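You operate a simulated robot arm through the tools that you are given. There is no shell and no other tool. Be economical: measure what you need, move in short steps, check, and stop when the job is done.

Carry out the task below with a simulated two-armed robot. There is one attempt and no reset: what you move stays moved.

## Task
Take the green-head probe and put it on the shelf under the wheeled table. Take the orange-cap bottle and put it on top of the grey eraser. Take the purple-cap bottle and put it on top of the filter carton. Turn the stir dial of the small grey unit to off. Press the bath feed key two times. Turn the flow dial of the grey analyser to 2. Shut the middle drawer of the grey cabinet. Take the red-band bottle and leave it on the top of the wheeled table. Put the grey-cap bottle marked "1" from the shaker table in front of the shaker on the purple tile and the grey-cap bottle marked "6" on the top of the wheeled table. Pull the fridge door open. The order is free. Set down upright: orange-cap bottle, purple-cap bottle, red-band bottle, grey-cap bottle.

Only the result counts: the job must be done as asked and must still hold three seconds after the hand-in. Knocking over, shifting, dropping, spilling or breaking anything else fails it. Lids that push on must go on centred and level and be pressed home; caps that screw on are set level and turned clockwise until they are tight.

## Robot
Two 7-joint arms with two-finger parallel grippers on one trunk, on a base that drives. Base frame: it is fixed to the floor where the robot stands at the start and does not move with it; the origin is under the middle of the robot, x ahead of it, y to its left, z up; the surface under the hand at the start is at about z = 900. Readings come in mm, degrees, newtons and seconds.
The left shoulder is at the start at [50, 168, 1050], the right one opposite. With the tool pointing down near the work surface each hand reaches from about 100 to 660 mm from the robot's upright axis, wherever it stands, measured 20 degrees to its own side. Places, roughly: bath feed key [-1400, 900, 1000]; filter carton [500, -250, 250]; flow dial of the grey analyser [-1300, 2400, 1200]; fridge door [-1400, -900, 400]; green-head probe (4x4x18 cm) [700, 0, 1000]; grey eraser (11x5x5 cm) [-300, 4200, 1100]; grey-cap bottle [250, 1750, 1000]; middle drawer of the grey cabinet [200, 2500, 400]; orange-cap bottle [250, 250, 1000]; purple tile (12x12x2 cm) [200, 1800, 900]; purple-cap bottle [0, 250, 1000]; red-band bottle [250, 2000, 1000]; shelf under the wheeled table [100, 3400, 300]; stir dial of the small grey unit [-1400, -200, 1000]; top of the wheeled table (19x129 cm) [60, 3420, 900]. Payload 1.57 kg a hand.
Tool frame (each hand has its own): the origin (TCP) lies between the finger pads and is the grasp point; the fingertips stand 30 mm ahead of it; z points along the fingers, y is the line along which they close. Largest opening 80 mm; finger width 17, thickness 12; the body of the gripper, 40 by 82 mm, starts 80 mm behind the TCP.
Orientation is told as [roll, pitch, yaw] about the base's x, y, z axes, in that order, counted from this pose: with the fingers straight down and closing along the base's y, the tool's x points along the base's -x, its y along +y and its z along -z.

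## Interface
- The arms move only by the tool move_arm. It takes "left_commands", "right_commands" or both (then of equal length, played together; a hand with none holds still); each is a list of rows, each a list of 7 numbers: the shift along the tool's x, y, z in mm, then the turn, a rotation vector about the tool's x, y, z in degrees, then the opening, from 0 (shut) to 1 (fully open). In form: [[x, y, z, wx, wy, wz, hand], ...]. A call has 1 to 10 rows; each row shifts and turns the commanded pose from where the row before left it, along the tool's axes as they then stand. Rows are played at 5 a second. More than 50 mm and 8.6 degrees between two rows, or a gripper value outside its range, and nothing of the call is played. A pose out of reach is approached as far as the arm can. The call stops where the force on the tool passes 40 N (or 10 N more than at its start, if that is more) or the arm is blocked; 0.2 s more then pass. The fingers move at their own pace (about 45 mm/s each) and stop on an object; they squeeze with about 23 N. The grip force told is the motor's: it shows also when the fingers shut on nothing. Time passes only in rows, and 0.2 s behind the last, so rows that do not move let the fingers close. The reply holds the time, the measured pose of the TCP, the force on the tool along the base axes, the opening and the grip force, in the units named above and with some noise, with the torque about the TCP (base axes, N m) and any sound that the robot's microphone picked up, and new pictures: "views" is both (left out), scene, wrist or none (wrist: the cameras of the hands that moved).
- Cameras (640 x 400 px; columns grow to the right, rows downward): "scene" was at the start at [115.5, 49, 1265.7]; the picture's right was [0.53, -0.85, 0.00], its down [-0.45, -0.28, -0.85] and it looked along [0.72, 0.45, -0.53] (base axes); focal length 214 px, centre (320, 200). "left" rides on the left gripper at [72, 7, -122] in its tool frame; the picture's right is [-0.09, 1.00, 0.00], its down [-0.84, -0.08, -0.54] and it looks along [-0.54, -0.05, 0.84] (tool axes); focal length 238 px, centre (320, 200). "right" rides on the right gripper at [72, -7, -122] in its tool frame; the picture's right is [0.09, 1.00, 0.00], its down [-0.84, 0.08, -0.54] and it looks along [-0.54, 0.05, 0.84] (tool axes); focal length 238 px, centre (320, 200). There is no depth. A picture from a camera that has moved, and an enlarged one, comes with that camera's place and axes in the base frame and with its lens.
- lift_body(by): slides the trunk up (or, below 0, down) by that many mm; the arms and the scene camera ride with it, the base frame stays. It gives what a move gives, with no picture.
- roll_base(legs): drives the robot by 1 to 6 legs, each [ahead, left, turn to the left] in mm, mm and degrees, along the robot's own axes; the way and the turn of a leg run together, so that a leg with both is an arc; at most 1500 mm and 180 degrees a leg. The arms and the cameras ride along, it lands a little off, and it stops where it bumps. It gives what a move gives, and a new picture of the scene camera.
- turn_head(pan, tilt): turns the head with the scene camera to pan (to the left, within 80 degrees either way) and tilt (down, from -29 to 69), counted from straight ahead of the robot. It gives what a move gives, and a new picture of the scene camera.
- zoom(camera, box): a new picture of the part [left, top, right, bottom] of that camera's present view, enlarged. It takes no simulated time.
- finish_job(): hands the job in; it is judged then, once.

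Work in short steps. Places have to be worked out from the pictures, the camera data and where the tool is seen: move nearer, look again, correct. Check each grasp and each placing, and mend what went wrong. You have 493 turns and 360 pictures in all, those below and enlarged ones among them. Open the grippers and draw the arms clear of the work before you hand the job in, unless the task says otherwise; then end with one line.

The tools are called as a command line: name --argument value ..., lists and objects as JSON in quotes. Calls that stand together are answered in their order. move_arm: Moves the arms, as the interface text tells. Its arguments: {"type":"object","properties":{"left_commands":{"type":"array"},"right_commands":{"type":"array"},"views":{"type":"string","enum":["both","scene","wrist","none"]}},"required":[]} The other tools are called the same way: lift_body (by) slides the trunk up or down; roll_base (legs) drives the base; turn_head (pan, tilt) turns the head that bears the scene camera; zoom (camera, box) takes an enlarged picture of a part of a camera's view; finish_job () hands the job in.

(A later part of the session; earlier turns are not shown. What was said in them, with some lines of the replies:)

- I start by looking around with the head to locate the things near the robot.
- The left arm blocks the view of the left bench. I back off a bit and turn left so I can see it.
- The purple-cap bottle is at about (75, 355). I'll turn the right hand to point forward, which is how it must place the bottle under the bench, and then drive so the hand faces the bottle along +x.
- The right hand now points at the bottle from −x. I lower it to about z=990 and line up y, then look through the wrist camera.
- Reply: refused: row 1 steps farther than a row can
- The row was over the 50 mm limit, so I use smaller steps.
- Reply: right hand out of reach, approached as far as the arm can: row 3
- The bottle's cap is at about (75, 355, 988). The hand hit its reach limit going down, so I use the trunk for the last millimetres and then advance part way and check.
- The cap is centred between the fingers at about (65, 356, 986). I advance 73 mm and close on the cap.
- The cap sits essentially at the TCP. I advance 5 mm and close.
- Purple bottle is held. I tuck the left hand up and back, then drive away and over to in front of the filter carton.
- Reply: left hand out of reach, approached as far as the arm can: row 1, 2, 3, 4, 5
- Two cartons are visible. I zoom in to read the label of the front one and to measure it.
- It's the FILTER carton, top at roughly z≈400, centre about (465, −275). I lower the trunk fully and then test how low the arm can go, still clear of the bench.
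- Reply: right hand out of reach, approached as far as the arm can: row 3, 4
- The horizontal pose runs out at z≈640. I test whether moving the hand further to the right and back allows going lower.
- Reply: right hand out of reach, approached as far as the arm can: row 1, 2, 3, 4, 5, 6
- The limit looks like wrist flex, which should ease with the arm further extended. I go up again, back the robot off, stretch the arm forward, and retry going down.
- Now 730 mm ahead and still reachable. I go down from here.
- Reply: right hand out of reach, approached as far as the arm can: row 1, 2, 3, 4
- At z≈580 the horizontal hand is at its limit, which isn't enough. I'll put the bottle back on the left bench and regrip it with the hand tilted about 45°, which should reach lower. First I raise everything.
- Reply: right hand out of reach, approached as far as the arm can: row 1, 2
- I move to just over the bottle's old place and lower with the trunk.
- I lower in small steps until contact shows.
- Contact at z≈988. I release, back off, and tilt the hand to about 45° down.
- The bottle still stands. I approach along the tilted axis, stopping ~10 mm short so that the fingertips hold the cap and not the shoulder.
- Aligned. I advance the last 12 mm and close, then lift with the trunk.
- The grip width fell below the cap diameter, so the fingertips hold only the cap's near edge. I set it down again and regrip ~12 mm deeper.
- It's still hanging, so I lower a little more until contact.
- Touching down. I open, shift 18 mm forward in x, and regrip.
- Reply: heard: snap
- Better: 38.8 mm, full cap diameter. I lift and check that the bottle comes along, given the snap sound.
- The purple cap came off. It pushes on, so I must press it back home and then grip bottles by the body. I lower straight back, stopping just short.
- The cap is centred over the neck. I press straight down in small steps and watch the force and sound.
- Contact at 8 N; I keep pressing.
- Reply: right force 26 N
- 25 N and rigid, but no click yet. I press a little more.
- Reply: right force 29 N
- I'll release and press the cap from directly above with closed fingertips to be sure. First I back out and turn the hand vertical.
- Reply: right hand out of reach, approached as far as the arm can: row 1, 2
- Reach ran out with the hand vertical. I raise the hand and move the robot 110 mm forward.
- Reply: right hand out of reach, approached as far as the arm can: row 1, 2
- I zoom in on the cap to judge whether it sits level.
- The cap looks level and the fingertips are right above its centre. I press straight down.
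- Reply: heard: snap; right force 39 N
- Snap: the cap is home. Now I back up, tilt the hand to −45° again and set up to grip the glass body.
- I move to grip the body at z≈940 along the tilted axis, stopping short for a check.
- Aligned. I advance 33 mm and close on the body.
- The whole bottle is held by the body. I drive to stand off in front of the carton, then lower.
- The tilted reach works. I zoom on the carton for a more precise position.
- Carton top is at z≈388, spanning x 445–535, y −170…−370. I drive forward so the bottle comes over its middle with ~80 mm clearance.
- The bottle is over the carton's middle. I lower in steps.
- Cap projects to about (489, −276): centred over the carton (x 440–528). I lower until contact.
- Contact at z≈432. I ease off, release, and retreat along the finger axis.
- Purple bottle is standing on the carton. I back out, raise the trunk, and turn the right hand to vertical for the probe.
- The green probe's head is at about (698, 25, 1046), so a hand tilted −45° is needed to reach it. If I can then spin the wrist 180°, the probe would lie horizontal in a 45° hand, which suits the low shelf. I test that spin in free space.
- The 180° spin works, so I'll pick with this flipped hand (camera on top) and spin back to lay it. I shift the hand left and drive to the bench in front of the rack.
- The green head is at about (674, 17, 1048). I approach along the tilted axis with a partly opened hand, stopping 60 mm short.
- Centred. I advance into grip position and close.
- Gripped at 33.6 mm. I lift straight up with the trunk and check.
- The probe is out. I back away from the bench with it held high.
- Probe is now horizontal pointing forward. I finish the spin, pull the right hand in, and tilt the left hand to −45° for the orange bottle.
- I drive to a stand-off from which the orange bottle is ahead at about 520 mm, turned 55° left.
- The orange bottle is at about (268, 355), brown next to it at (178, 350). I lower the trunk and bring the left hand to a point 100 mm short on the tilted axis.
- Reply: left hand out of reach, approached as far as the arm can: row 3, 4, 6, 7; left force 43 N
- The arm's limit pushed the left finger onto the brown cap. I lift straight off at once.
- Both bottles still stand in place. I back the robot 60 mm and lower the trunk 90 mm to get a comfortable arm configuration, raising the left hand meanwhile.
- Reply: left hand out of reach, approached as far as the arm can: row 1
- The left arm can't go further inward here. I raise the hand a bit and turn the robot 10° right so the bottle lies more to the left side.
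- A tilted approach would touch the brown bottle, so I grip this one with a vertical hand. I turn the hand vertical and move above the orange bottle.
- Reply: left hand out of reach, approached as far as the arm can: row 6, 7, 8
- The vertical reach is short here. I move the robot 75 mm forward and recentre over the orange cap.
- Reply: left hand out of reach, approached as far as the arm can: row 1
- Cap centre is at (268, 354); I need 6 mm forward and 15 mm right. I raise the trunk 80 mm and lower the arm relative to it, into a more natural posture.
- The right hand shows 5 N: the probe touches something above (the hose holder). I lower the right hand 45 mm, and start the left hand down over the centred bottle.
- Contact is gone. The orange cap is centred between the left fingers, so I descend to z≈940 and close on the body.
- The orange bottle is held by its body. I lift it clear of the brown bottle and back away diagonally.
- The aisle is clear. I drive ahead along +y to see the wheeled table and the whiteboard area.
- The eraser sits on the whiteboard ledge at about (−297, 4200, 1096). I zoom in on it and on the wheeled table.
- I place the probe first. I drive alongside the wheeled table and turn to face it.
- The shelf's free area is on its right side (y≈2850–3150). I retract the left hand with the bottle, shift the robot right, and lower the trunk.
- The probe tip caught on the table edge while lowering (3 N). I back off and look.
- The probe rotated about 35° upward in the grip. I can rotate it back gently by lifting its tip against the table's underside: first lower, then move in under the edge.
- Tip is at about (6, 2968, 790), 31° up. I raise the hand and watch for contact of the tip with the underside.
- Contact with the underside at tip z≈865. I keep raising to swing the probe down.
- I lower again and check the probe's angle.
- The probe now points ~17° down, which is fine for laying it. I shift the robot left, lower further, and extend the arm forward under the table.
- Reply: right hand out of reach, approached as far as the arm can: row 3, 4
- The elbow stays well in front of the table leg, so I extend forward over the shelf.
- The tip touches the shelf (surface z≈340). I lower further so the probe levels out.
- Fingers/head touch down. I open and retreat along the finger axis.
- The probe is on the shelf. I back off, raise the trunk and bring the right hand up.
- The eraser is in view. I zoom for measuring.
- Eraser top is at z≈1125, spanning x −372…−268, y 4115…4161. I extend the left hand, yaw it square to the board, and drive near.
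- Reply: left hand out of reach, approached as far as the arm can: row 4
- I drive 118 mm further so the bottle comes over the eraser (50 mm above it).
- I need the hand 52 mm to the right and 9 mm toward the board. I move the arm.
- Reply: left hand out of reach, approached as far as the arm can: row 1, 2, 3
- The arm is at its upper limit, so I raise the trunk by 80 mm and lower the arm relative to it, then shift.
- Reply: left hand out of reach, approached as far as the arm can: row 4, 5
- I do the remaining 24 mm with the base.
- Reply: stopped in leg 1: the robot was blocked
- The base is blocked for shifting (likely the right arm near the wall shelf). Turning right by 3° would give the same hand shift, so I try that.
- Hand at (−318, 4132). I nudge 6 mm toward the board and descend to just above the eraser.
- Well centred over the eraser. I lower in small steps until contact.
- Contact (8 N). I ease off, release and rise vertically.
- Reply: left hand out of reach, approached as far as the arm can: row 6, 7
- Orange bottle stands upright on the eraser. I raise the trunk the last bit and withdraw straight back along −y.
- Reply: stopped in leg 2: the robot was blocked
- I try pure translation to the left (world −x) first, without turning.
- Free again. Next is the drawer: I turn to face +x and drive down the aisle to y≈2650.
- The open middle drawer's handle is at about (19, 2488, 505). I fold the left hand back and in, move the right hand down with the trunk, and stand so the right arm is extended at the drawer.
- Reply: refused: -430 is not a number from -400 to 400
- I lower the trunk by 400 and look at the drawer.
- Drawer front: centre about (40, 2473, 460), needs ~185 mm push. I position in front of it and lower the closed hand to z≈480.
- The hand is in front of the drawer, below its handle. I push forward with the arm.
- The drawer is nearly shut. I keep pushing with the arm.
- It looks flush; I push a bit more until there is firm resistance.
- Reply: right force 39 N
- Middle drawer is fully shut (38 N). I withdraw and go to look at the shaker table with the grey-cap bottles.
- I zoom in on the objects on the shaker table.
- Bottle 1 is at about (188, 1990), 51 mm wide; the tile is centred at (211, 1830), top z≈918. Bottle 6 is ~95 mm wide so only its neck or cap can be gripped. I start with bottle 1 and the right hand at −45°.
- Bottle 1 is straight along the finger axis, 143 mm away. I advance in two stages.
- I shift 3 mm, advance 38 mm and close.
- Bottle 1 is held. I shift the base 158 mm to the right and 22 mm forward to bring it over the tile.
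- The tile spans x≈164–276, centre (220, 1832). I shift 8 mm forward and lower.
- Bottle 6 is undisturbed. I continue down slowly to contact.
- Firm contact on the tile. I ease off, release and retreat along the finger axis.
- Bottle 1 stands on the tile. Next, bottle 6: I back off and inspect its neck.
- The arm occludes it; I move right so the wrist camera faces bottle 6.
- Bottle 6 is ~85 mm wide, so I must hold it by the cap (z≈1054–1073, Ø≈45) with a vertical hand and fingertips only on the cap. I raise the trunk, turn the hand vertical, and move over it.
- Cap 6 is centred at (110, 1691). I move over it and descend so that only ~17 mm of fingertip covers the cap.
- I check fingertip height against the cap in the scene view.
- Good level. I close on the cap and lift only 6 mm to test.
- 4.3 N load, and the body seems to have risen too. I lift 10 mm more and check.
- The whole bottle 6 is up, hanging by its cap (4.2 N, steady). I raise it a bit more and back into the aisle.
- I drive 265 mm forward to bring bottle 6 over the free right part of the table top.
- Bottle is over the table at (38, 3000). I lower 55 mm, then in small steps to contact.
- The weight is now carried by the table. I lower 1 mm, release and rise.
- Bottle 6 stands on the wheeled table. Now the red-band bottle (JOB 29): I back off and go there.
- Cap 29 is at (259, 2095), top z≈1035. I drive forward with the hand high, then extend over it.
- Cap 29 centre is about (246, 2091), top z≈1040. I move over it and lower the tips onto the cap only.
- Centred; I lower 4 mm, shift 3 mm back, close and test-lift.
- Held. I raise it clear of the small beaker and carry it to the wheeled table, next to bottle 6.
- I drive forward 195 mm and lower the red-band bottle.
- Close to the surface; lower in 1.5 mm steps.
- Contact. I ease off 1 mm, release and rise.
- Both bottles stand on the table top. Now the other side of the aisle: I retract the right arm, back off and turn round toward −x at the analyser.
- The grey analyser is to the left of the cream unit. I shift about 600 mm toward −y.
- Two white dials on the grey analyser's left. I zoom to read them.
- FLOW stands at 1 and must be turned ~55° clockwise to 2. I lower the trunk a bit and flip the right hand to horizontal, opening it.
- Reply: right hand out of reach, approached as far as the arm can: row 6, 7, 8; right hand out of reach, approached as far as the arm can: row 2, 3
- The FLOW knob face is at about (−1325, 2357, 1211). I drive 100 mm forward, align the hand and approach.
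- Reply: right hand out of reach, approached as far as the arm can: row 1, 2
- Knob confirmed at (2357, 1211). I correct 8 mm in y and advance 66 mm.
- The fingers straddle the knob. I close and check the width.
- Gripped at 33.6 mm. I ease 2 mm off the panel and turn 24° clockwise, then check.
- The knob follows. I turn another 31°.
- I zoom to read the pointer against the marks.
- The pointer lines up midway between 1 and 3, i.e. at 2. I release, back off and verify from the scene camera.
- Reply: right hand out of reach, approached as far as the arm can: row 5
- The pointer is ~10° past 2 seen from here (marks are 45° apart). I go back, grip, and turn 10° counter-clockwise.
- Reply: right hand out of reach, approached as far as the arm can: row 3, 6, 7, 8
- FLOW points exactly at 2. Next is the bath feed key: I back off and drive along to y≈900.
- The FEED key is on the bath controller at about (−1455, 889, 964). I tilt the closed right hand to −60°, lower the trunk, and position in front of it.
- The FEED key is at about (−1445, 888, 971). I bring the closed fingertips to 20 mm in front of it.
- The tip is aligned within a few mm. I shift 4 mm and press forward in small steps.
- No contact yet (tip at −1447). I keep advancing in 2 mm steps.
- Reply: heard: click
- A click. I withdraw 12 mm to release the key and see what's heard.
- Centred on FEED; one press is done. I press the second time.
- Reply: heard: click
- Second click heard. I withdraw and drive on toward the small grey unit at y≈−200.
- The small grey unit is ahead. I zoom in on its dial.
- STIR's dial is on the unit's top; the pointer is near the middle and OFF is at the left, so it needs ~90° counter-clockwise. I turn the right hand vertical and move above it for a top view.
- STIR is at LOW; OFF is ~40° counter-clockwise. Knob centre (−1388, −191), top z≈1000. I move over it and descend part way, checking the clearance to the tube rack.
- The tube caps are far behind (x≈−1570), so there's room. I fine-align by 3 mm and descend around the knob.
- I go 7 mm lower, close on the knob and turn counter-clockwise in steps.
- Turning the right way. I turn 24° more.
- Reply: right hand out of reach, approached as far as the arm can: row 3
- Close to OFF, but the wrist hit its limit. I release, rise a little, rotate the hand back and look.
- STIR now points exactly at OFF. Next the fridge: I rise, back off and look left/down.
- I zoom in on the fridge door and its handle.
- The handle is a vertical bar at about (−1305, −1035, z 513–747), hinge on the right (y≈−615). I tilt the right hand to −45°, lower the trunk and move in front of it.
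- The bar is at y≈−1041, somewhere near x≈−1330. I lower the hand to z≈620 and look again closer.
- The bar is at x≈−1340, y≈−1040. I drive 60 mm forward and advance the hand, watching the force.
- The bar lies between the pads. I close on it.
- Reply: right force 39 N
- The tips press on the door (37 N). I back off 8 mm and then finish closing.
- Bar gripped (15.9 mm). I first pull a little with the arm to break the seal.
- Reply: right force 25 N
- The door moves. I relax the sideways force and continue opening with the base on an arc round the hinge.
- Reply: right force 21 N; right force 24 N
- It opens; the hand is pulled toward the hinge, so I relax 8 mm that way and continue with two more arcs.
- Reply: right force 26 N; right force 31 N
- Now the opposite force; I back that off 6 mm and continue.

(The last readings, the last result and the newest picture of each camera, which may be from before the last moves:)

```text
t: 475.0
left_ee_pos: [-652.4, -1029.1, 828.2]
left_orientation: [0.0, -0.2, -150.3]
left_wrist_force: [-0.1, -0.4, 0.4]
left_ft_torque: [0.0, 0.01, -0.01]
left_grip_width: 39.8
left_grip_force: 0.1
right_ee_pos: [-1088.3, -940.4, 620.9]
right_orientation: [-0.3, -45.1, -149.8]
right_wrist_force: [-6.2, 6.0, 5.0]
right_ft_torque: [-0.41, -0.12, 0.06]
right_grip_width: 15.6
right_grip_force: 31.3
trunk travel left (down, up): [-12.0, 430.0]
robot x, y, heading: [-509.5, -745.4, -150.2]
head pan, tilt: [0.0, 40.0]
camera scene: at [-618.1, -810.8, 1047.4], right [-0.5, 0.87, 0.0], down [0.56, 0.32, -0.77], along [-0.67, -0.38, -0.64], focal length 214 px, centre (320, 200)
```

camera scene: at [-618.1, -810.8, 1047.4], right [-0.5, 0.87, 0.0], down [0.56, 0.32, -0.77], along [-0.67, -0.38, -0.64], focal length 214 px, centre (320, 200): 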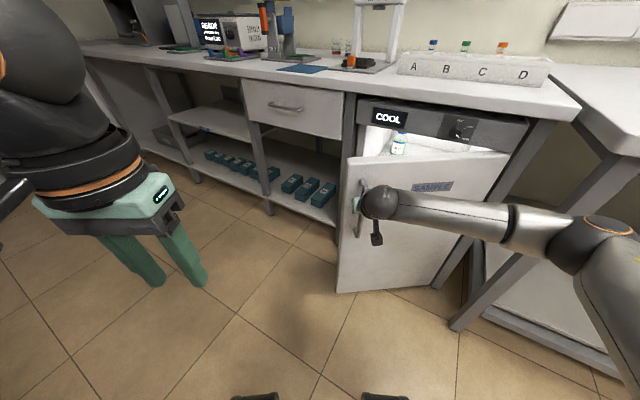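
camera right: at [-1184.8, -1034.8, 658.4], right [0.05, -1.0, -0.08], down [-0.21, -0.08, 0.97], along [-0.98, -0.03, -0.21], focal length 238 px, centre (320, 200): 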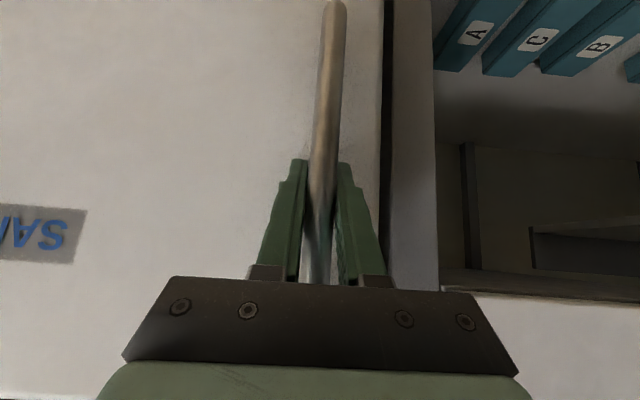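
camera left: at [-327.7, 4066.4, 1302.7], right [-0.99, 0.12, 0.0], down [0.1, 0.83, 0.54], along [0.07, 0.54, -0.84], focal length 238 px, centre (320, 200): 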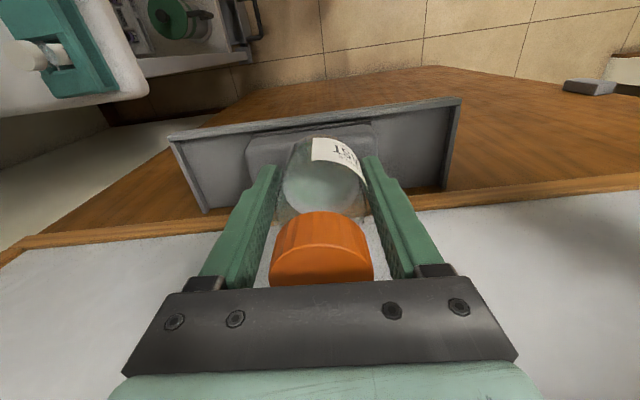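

Forces are small and the door is ~35° open. I continue with two more 10° arcs.

roll_base --legs '[[-94, -121, 10]]'

roll_base --legs '[[-94, -121, 10]]'

```text
t: 476.7
left_ee_pos: [-592.3, -898.6, 829.5]
left_orientation: [0.0, -0.1, -140.0]
left_wrist_force: [-0.2, 0.6, 0.2]
left_ft_torque: [-0.02, 0.0, 0.0]
left_grip_width: 39.9
left_grip_force: 0.0
right_ee_pos: [-1037.8, -886.6, 621.9]
right_orientation: [-0.4, -45.1, -139.6]
right_wrist_force: [-3.8, 2.3, 2.6]
right_ft_torque: [-0.15, -0.44, 0.01]
right_grip_width: 15.8
right_grip_force: 31.0
trunk travel left (down, up): [-12.0, 430.0]
robot x, y, heading: [-500.3, -596.4, -140.1]
head pan, tilt: [0.0, 40.0]
camera scene: at [-596.3, -677.3, 1047.3], right [-0.64, 0.77, 0.0], down [0.49, 0.41, -0.77], along [-0.59, -0.49, -0.64], focal length 214 px, centre (320, 200)
```

scene: 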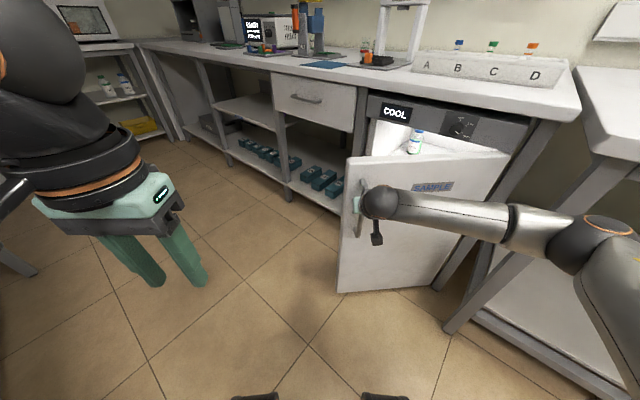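

```text
t: 478.4
left_ee_pos: [-557.6, -755.1, 828.9]
left_orientation: [-0.1, -0.1, -130.1]
left_wrist_force: [0.2, 0.5, -0.5]
left_ft_torque: [-0.01, 0.01, -0.02]
left_grip_width: 39.8
left_grip_force: 0.1
right_ee_pos: [-994.1, -823.0, 622.2]
right_orientation: [0.1, -45.0, -129.3]
right_wrist_force: [20.4, -10.7, -2.8]
right_ft_torque: [0.33, -0.05, -0.28]
right_grip_width: 15.5
right_grip_force: 31.5
trunk travel left (down, up): [-12.0, 430.0]
robot x, y, heading: [-521.0, -443.2, -130.1]
head pan, tilt: [0.0, 40.0]
camera scene: at [-599.6, -539.1, 1047.3], right [-0.77, 0.64, 0.0], down [0.41, 0.49, -0.77], along [-0.49, -0.59, -0.64], focal length 214 px, centre (320, 200)
```

scene: 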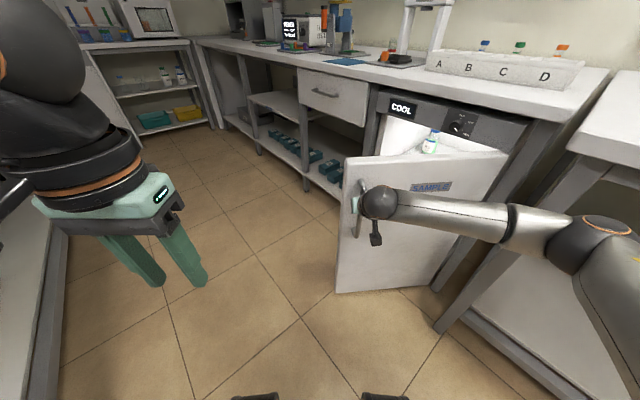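

About 55° open. I relax 3 mm and do one more arc.

move_arm --right_commands '[[0, 3, 0, 0, 0, 0, 0]]' --views "none"

roll_base --legs '[[-94, -121, 10]]'

```text
t: 478.8
left_ee_pos: [-558.2, -755.2, 828.7]
left_orientation: [-0.1, -0.1, -130.1]
left_wrist_force: [0.6, -0.1, -0.3]
left_ft_torque: [-0.03, 0.03, 0.0]
left_grip_width: 39.7
left_grip_force: 0.0
right_ee_pos: [-994.2, -824.5, 622.2]
right_orientation: [-0.1, -44.9, -129.6]
right_wrist_force: [-5.7, 2.3, 1.9]
right_ft_torque: [0.48, -0.5, 0.13]
right_grip_width: 15.8
right_grip_force: 31.0
trunk travel left (down, up): [-12.0, 430.0]
robot x, y, heading: [-518.0, -446.0, -130.3]
head pan, tilt: [0.0, 40.0]
```

```text
t: 480.5
left_ee_pos: [-548.0, -613.2, 828.0]
left_orientation: [0.1, -0.1, -120.0]
left_wrist_force: [0.2, 0.6, 0.1]
left_ft_torque: [0.02, -0.03, 0.0]
left_grip_width: 40.0
left_grip_force: 0.0
right_ee_pos: [-964.2, -757.6, 621.8]
right_orientation: [0.0, -45.1, -119.4]
right_wrist_force: [-17.2, 5.8, 3.7]
right_ft_torque: [-0.22, -0.11, 0.16]
right_grip_width: 15.4
right_grip_force: 31.4
trunk travel left (down, up): [-12.0, 430.0]
robot x, y, heading: [-565.4, -300.3, -120.1]
head pan, tilt: [0.0, 40.0]
camera scene: at [-628.2, -406.7, 1047.3], right [-0.87, 0.5, 0.0], down [0.32, 0.56, -0.77], along [-0.38, -0.66, -0.64], focal length 214 px, centre (320, 200)
```

scene: 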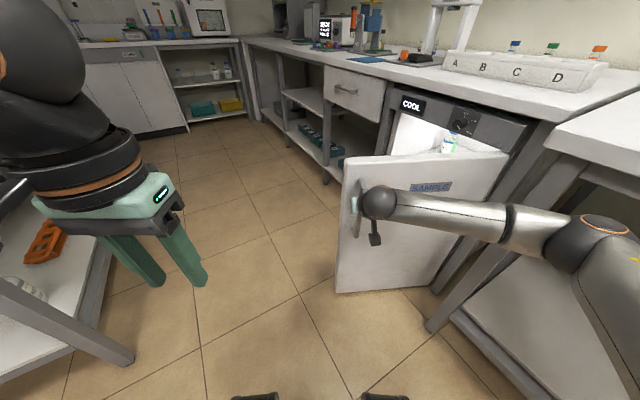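

The door is ~65° open. I relax, release the bar and withdraw.

move_arm --right_commands '[[0, -3, 0, 0, 0, 0, 0], [0, 0, 0, 0, 0, 0, 0.3], [0, 0, 0, 0, 0, 0, 0.5], [3, 0, -3, 0, 0, 0, 0.5], [15, 0, -30, 0, 0, 0, 0.5], [15, 0, -40, 0, 0, 0, 0.5], [0, 0, -45, 0, 0, 0, 0.5]]' --views "wrist"

roll_base --legs '[[-200, 0, 0]]'

```text
t: 482.1
left_ee_pos: [-547.6, -612.4, 828.9]
left_orientation: [-0.1, -0.2, -120.0]
left_wrist_force: [0.0, -0.8, 0.3]
left_ft_torque: [0.04, -0.01, 0.01]
left_grip_width: 39.9
left_grip_force: 0.1
right_ee_pos: [-912.1, -663.1, 683.6]
right_orientation: [-0.1, -45.0, -119.3]
right_wrist_force: [-0.1, -0.3, 0.6]
right_ft_torque: [0.03, -0.01, 0.0]
right_grip_width: 39.8
right_grip_force: 0.1
trunk travel left (down, up): [-12.0, 430.0]
robot x, y, heading: [-565.6, -301.8, -119.8]
head pan, tilt: [0.0, 40.0]
camera right: at [-852.0, -540.2, 720.3], right [0.9, -0.43, -0.07], down [-0.03, -0.22, 0.98], along [-0.44, -0.88, -0.21], focal length 238 px, centre (320, 200)
```

right: 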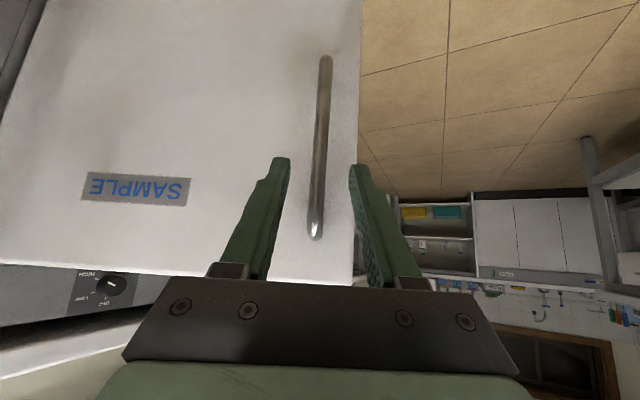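

```text
t: 483.7
left_ee_pos: [-450.0, -440.3, 829.0]
left_orientation: [0.0, -0.1, -120.1]
left_wrist_force: [0.6, -0.1, 0.2]
left_ft_torque: [0.03, -0.02, -0.02]
left_grip_width: 40.0
left_grip_force: 0.0
right_ee_pos: [-816.1, -492.3, 683.0]
right_orientation: [-0.2, -45.1, -119.3]
right_wrist_force: [0.0, -0.2, 0.1]
right_ft_torque: [0.02, -0.01, 0.03]
right_grip_width: 40.2
right_grip_force: 0.0
trunk travel left (down, up): [-12.0, 430.0]
robot x, y, heading: [-466.6, -126.2, -120.1]
head pan, tilt: [0.0, 40.0]
camera scene: at [-528.9, -234.9, 1047.3], right [-0.87, 0.5, 0.0], down [0.32, 0.56, -0.77], along [-0.38, -0.66, -0.64], focal length 214 px, centre (320, 200)
```

scene: 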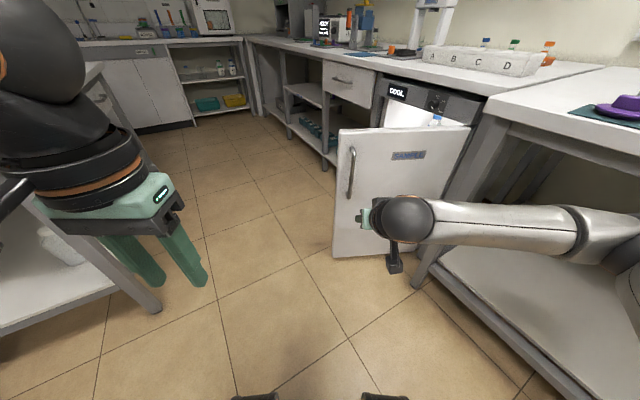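

The door stays open. I raise the trunk and turn to check the purple bottle and the front area before handing in.

lift_body --by 340

roll_base --legs '[[-150, -100, 0], [0, 0, 110]]'

turn_head --pan 10 --tilt 30

```text
t: 487.1
left_ee_pos: [-449.1, -441.5, 1169.0]
left_orientation: [0.1, 0.0, -120.1]
left_wrist_force: [0.4, -0.6, 0.9]
left_ft_torque: [-0.01, 0.02, 0.04]
left_grip_width: 40.0
left_grip_force: 0.1
right_ee_pos: [-815.0, -490.5, 1023.4]
right_orientation: [-0.2, -45.1, -119.4]
right_wrist_force: [-0.9, 0.7, 0.3]
right_ft_torque: [0.02, -0.01, 0.02]
right_grip_width: 39.8
right_grip_force: 0.1
trunk travel left (down, up): [-352.0, 90.0]
robot x, y, heading: [-462.8, -129.8, -120.1]
head pan, tilt: [0.0, 40.0]
```

```text
t: 493.2
left_ee_pos: [-189.3, 172.6, 1169.2]
left_orientation: [0.0, -0.2, -10.5]
left_wrist_force: [0.1, -0.3, 1.3]
left_ft_torque: [-0.02, 0.02, 0.02]
left_grip_width: 39.8
left_grip_force: 0.1
right_ee_pos: [-20.9, -155.2, 1023.8]
right_orientation: [-0.1, -45.1, -10.0]
right_wrist_force: [-0.3, -0.5, 0.0]
right_ft_torque: [0.01, 0.0, 0.01]
right_grip_width: 39.9
right_grip_force: 0.0
trunk travel left (down, up): [-352.0, 90.0]
robot x, y, heading: [-479.9, 53.6, -10.3]
head pan, tilt: [0.0, 40.0]
camera scene: at [-355.3, 31.0, 1387.3], right [-0.18, -0.98, 0.0], down [-0.63, 0.12, -0.77], along [0.75, -0.14, -0.64], focal length 214 px, centre (320, 200)
```

scene: 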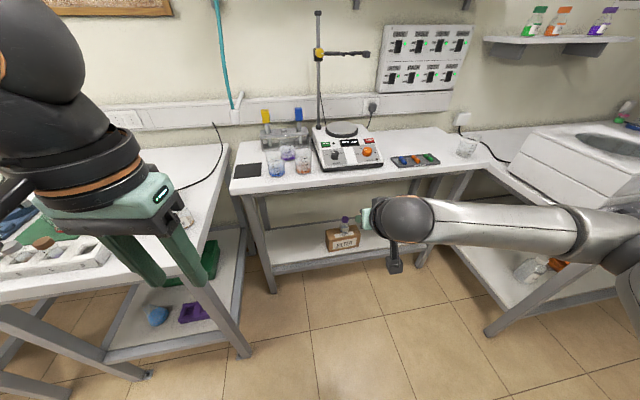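

```text
t: 493.9
left_ee_pos: [-188.5, 173.3, 1168.1]
left_orientation: [0.0, -0.1, -10.5]
left_wrist_force: [-0.6, 0.5, 0.4]
left_ft_torque: [0.05, -0.02, 0.02]
left_grip_width: 40.0
left_grip_force: 0.1
right_ee_pos: [-19.8, -154.3, 1024.1]
right_orientation: [-0.1, -45.1, -10.0]
right_wrist_force: [-0.6, -1.0, 0.6]
right_ft_torque: [0.01, 0.0, -0.01]
right_grip_width: 40.0
right_grip_force: 0.2
trunk travel left (down, up): [-352.0, 90.0]
robot x, y, heading: [-480.2, 48.4, -10.5]
head pan, tilt: [10.0, 30.0]
camera scene: at [-348.5, 45.6, 1402.6], right [-0.01, -1.0, 0.0], down [-0.5, 0.01, -0.87], along [0.87, -0.01, -0.5], focal length 214 px, centre (320, 200)
```

scene: 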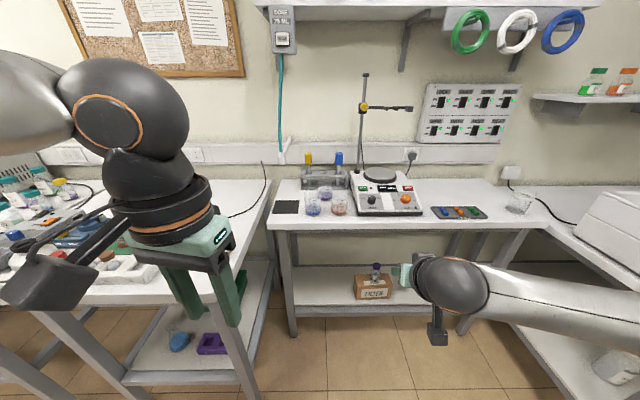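

The purple bottle stands on the carton. I check the dispenser hose that the probe brushed, and the brown bottle.

zoom --camera "scene" --box '[230, 100, 400, 310]'

turn_head --pan 52 --tilt 35

```text
1.90 times, centred on (315, 205) of scene
camera zoom: at [-348.5, 45.6, 1402.6], right [-0.01, -1.0, 0.0], down [-0.5, 0.01, -0.87], along [0.87, -0.01, -0.5], focal length 408 px, centre (330, 190)
```

zoom: 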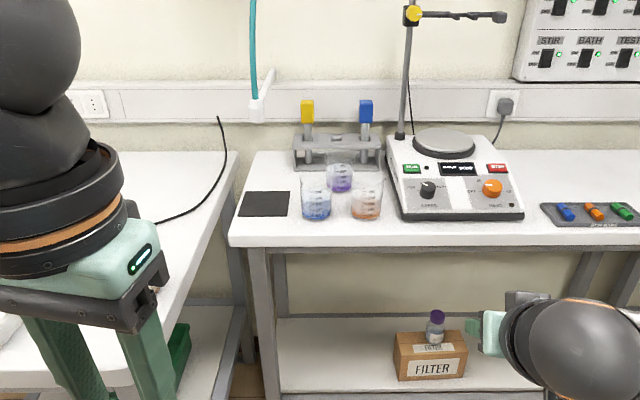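

```text
t: 495.0
left_ee_pos: [-188.3, 173.9, 1168.1]
left_orientation: [0.0, 0.0, -10.6]
left_wrist_force: [-0.3, 0.4, -0.6]
left_ft_torque: [0.01, 0.0, -0.04]
left_grip_width: 40.1
left_grip_force: 0.0
right_ee_pos: [-19.8, -155.2, 1023.4]
right_orientation: [-0.1, -45.2, -10.0]
right_wrist_force: [0.4, -0.1, 0.2]
right_ft_torque: [-0.02, 0.01, 0.0]
right_grip_width: 40.3
right_grip_force: 0.1
trunk travel left (down, up): [-352.0, 90.0]
robot x, y, heading: [-476.7, 49.9, -10.5]
head pan, tilt: [52.0, 35.0]
camera scene: at [-372.9, 104.8, 1394.9], right [0.66, -0.75, 0.0], down [-0.43, -0.38, -0.82], along [0.61, 0.54, -0.57], focal length 214 px, centre (320, 200)
```

scene: 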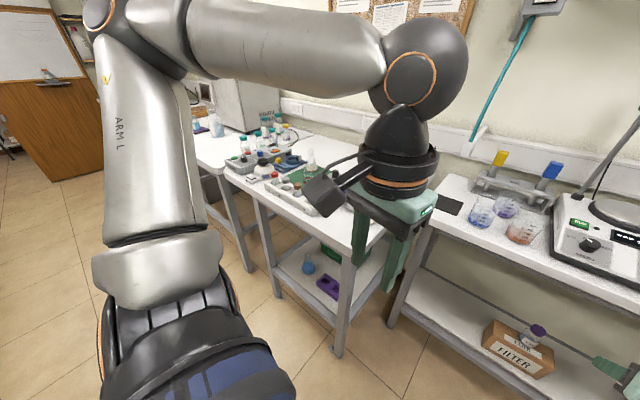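

Everything nearby looks fine. I open both grippers in the free space and then hand in.

move_arm --left_commands '[[0, 0, 0, 0, 0, 0, 1], [0, 0, 0, 0, 0, 0, 1]]' --right_commands '[[0, 0, 0, 0, 0, 0, 1], [0, 0, 0, 0, 0, 0, 1]]' --views "none"

finish_job

```text
t: 495.6
left_ee_pos: [-188.5, 171.3, 1167.8]
left_orientation: [0.1, -0.1, -10.6]
left_wrist_force: [-0.2, -0.5, -0.1]
left_ft_torque: [-0.01, 0.03, 0.0]
left_grip_width: 79.9
left_grip_force: 0.0
right_ee_pos: [-21.1, -154.9, 1024.0]
right_orientation: [-0.2, -45.2, -10.0]
right_wrist_force: [0.4, -0.1, -0.2]
right_ft_torque: [-0.01, -0.02, -0.01]
right_grip_width: 79.8
right_grip_force: 0.1
trunk travel left (down, up): [-352.0, 90.0]
robot x, y, heading: [-477.4, 52.7, -10.6]
head pan, tilt: [52.0, 35.0]
```

```text
The job is handed in.
```

I did all ten tasks and handed the job in. Three unplanned contacts on the way: the purple cap came off once and I pressed it back until it snapped, a finger pressed the brown-cap bottle's cap with about 41 N without any visible shift, and the probe brushed the hose holder.
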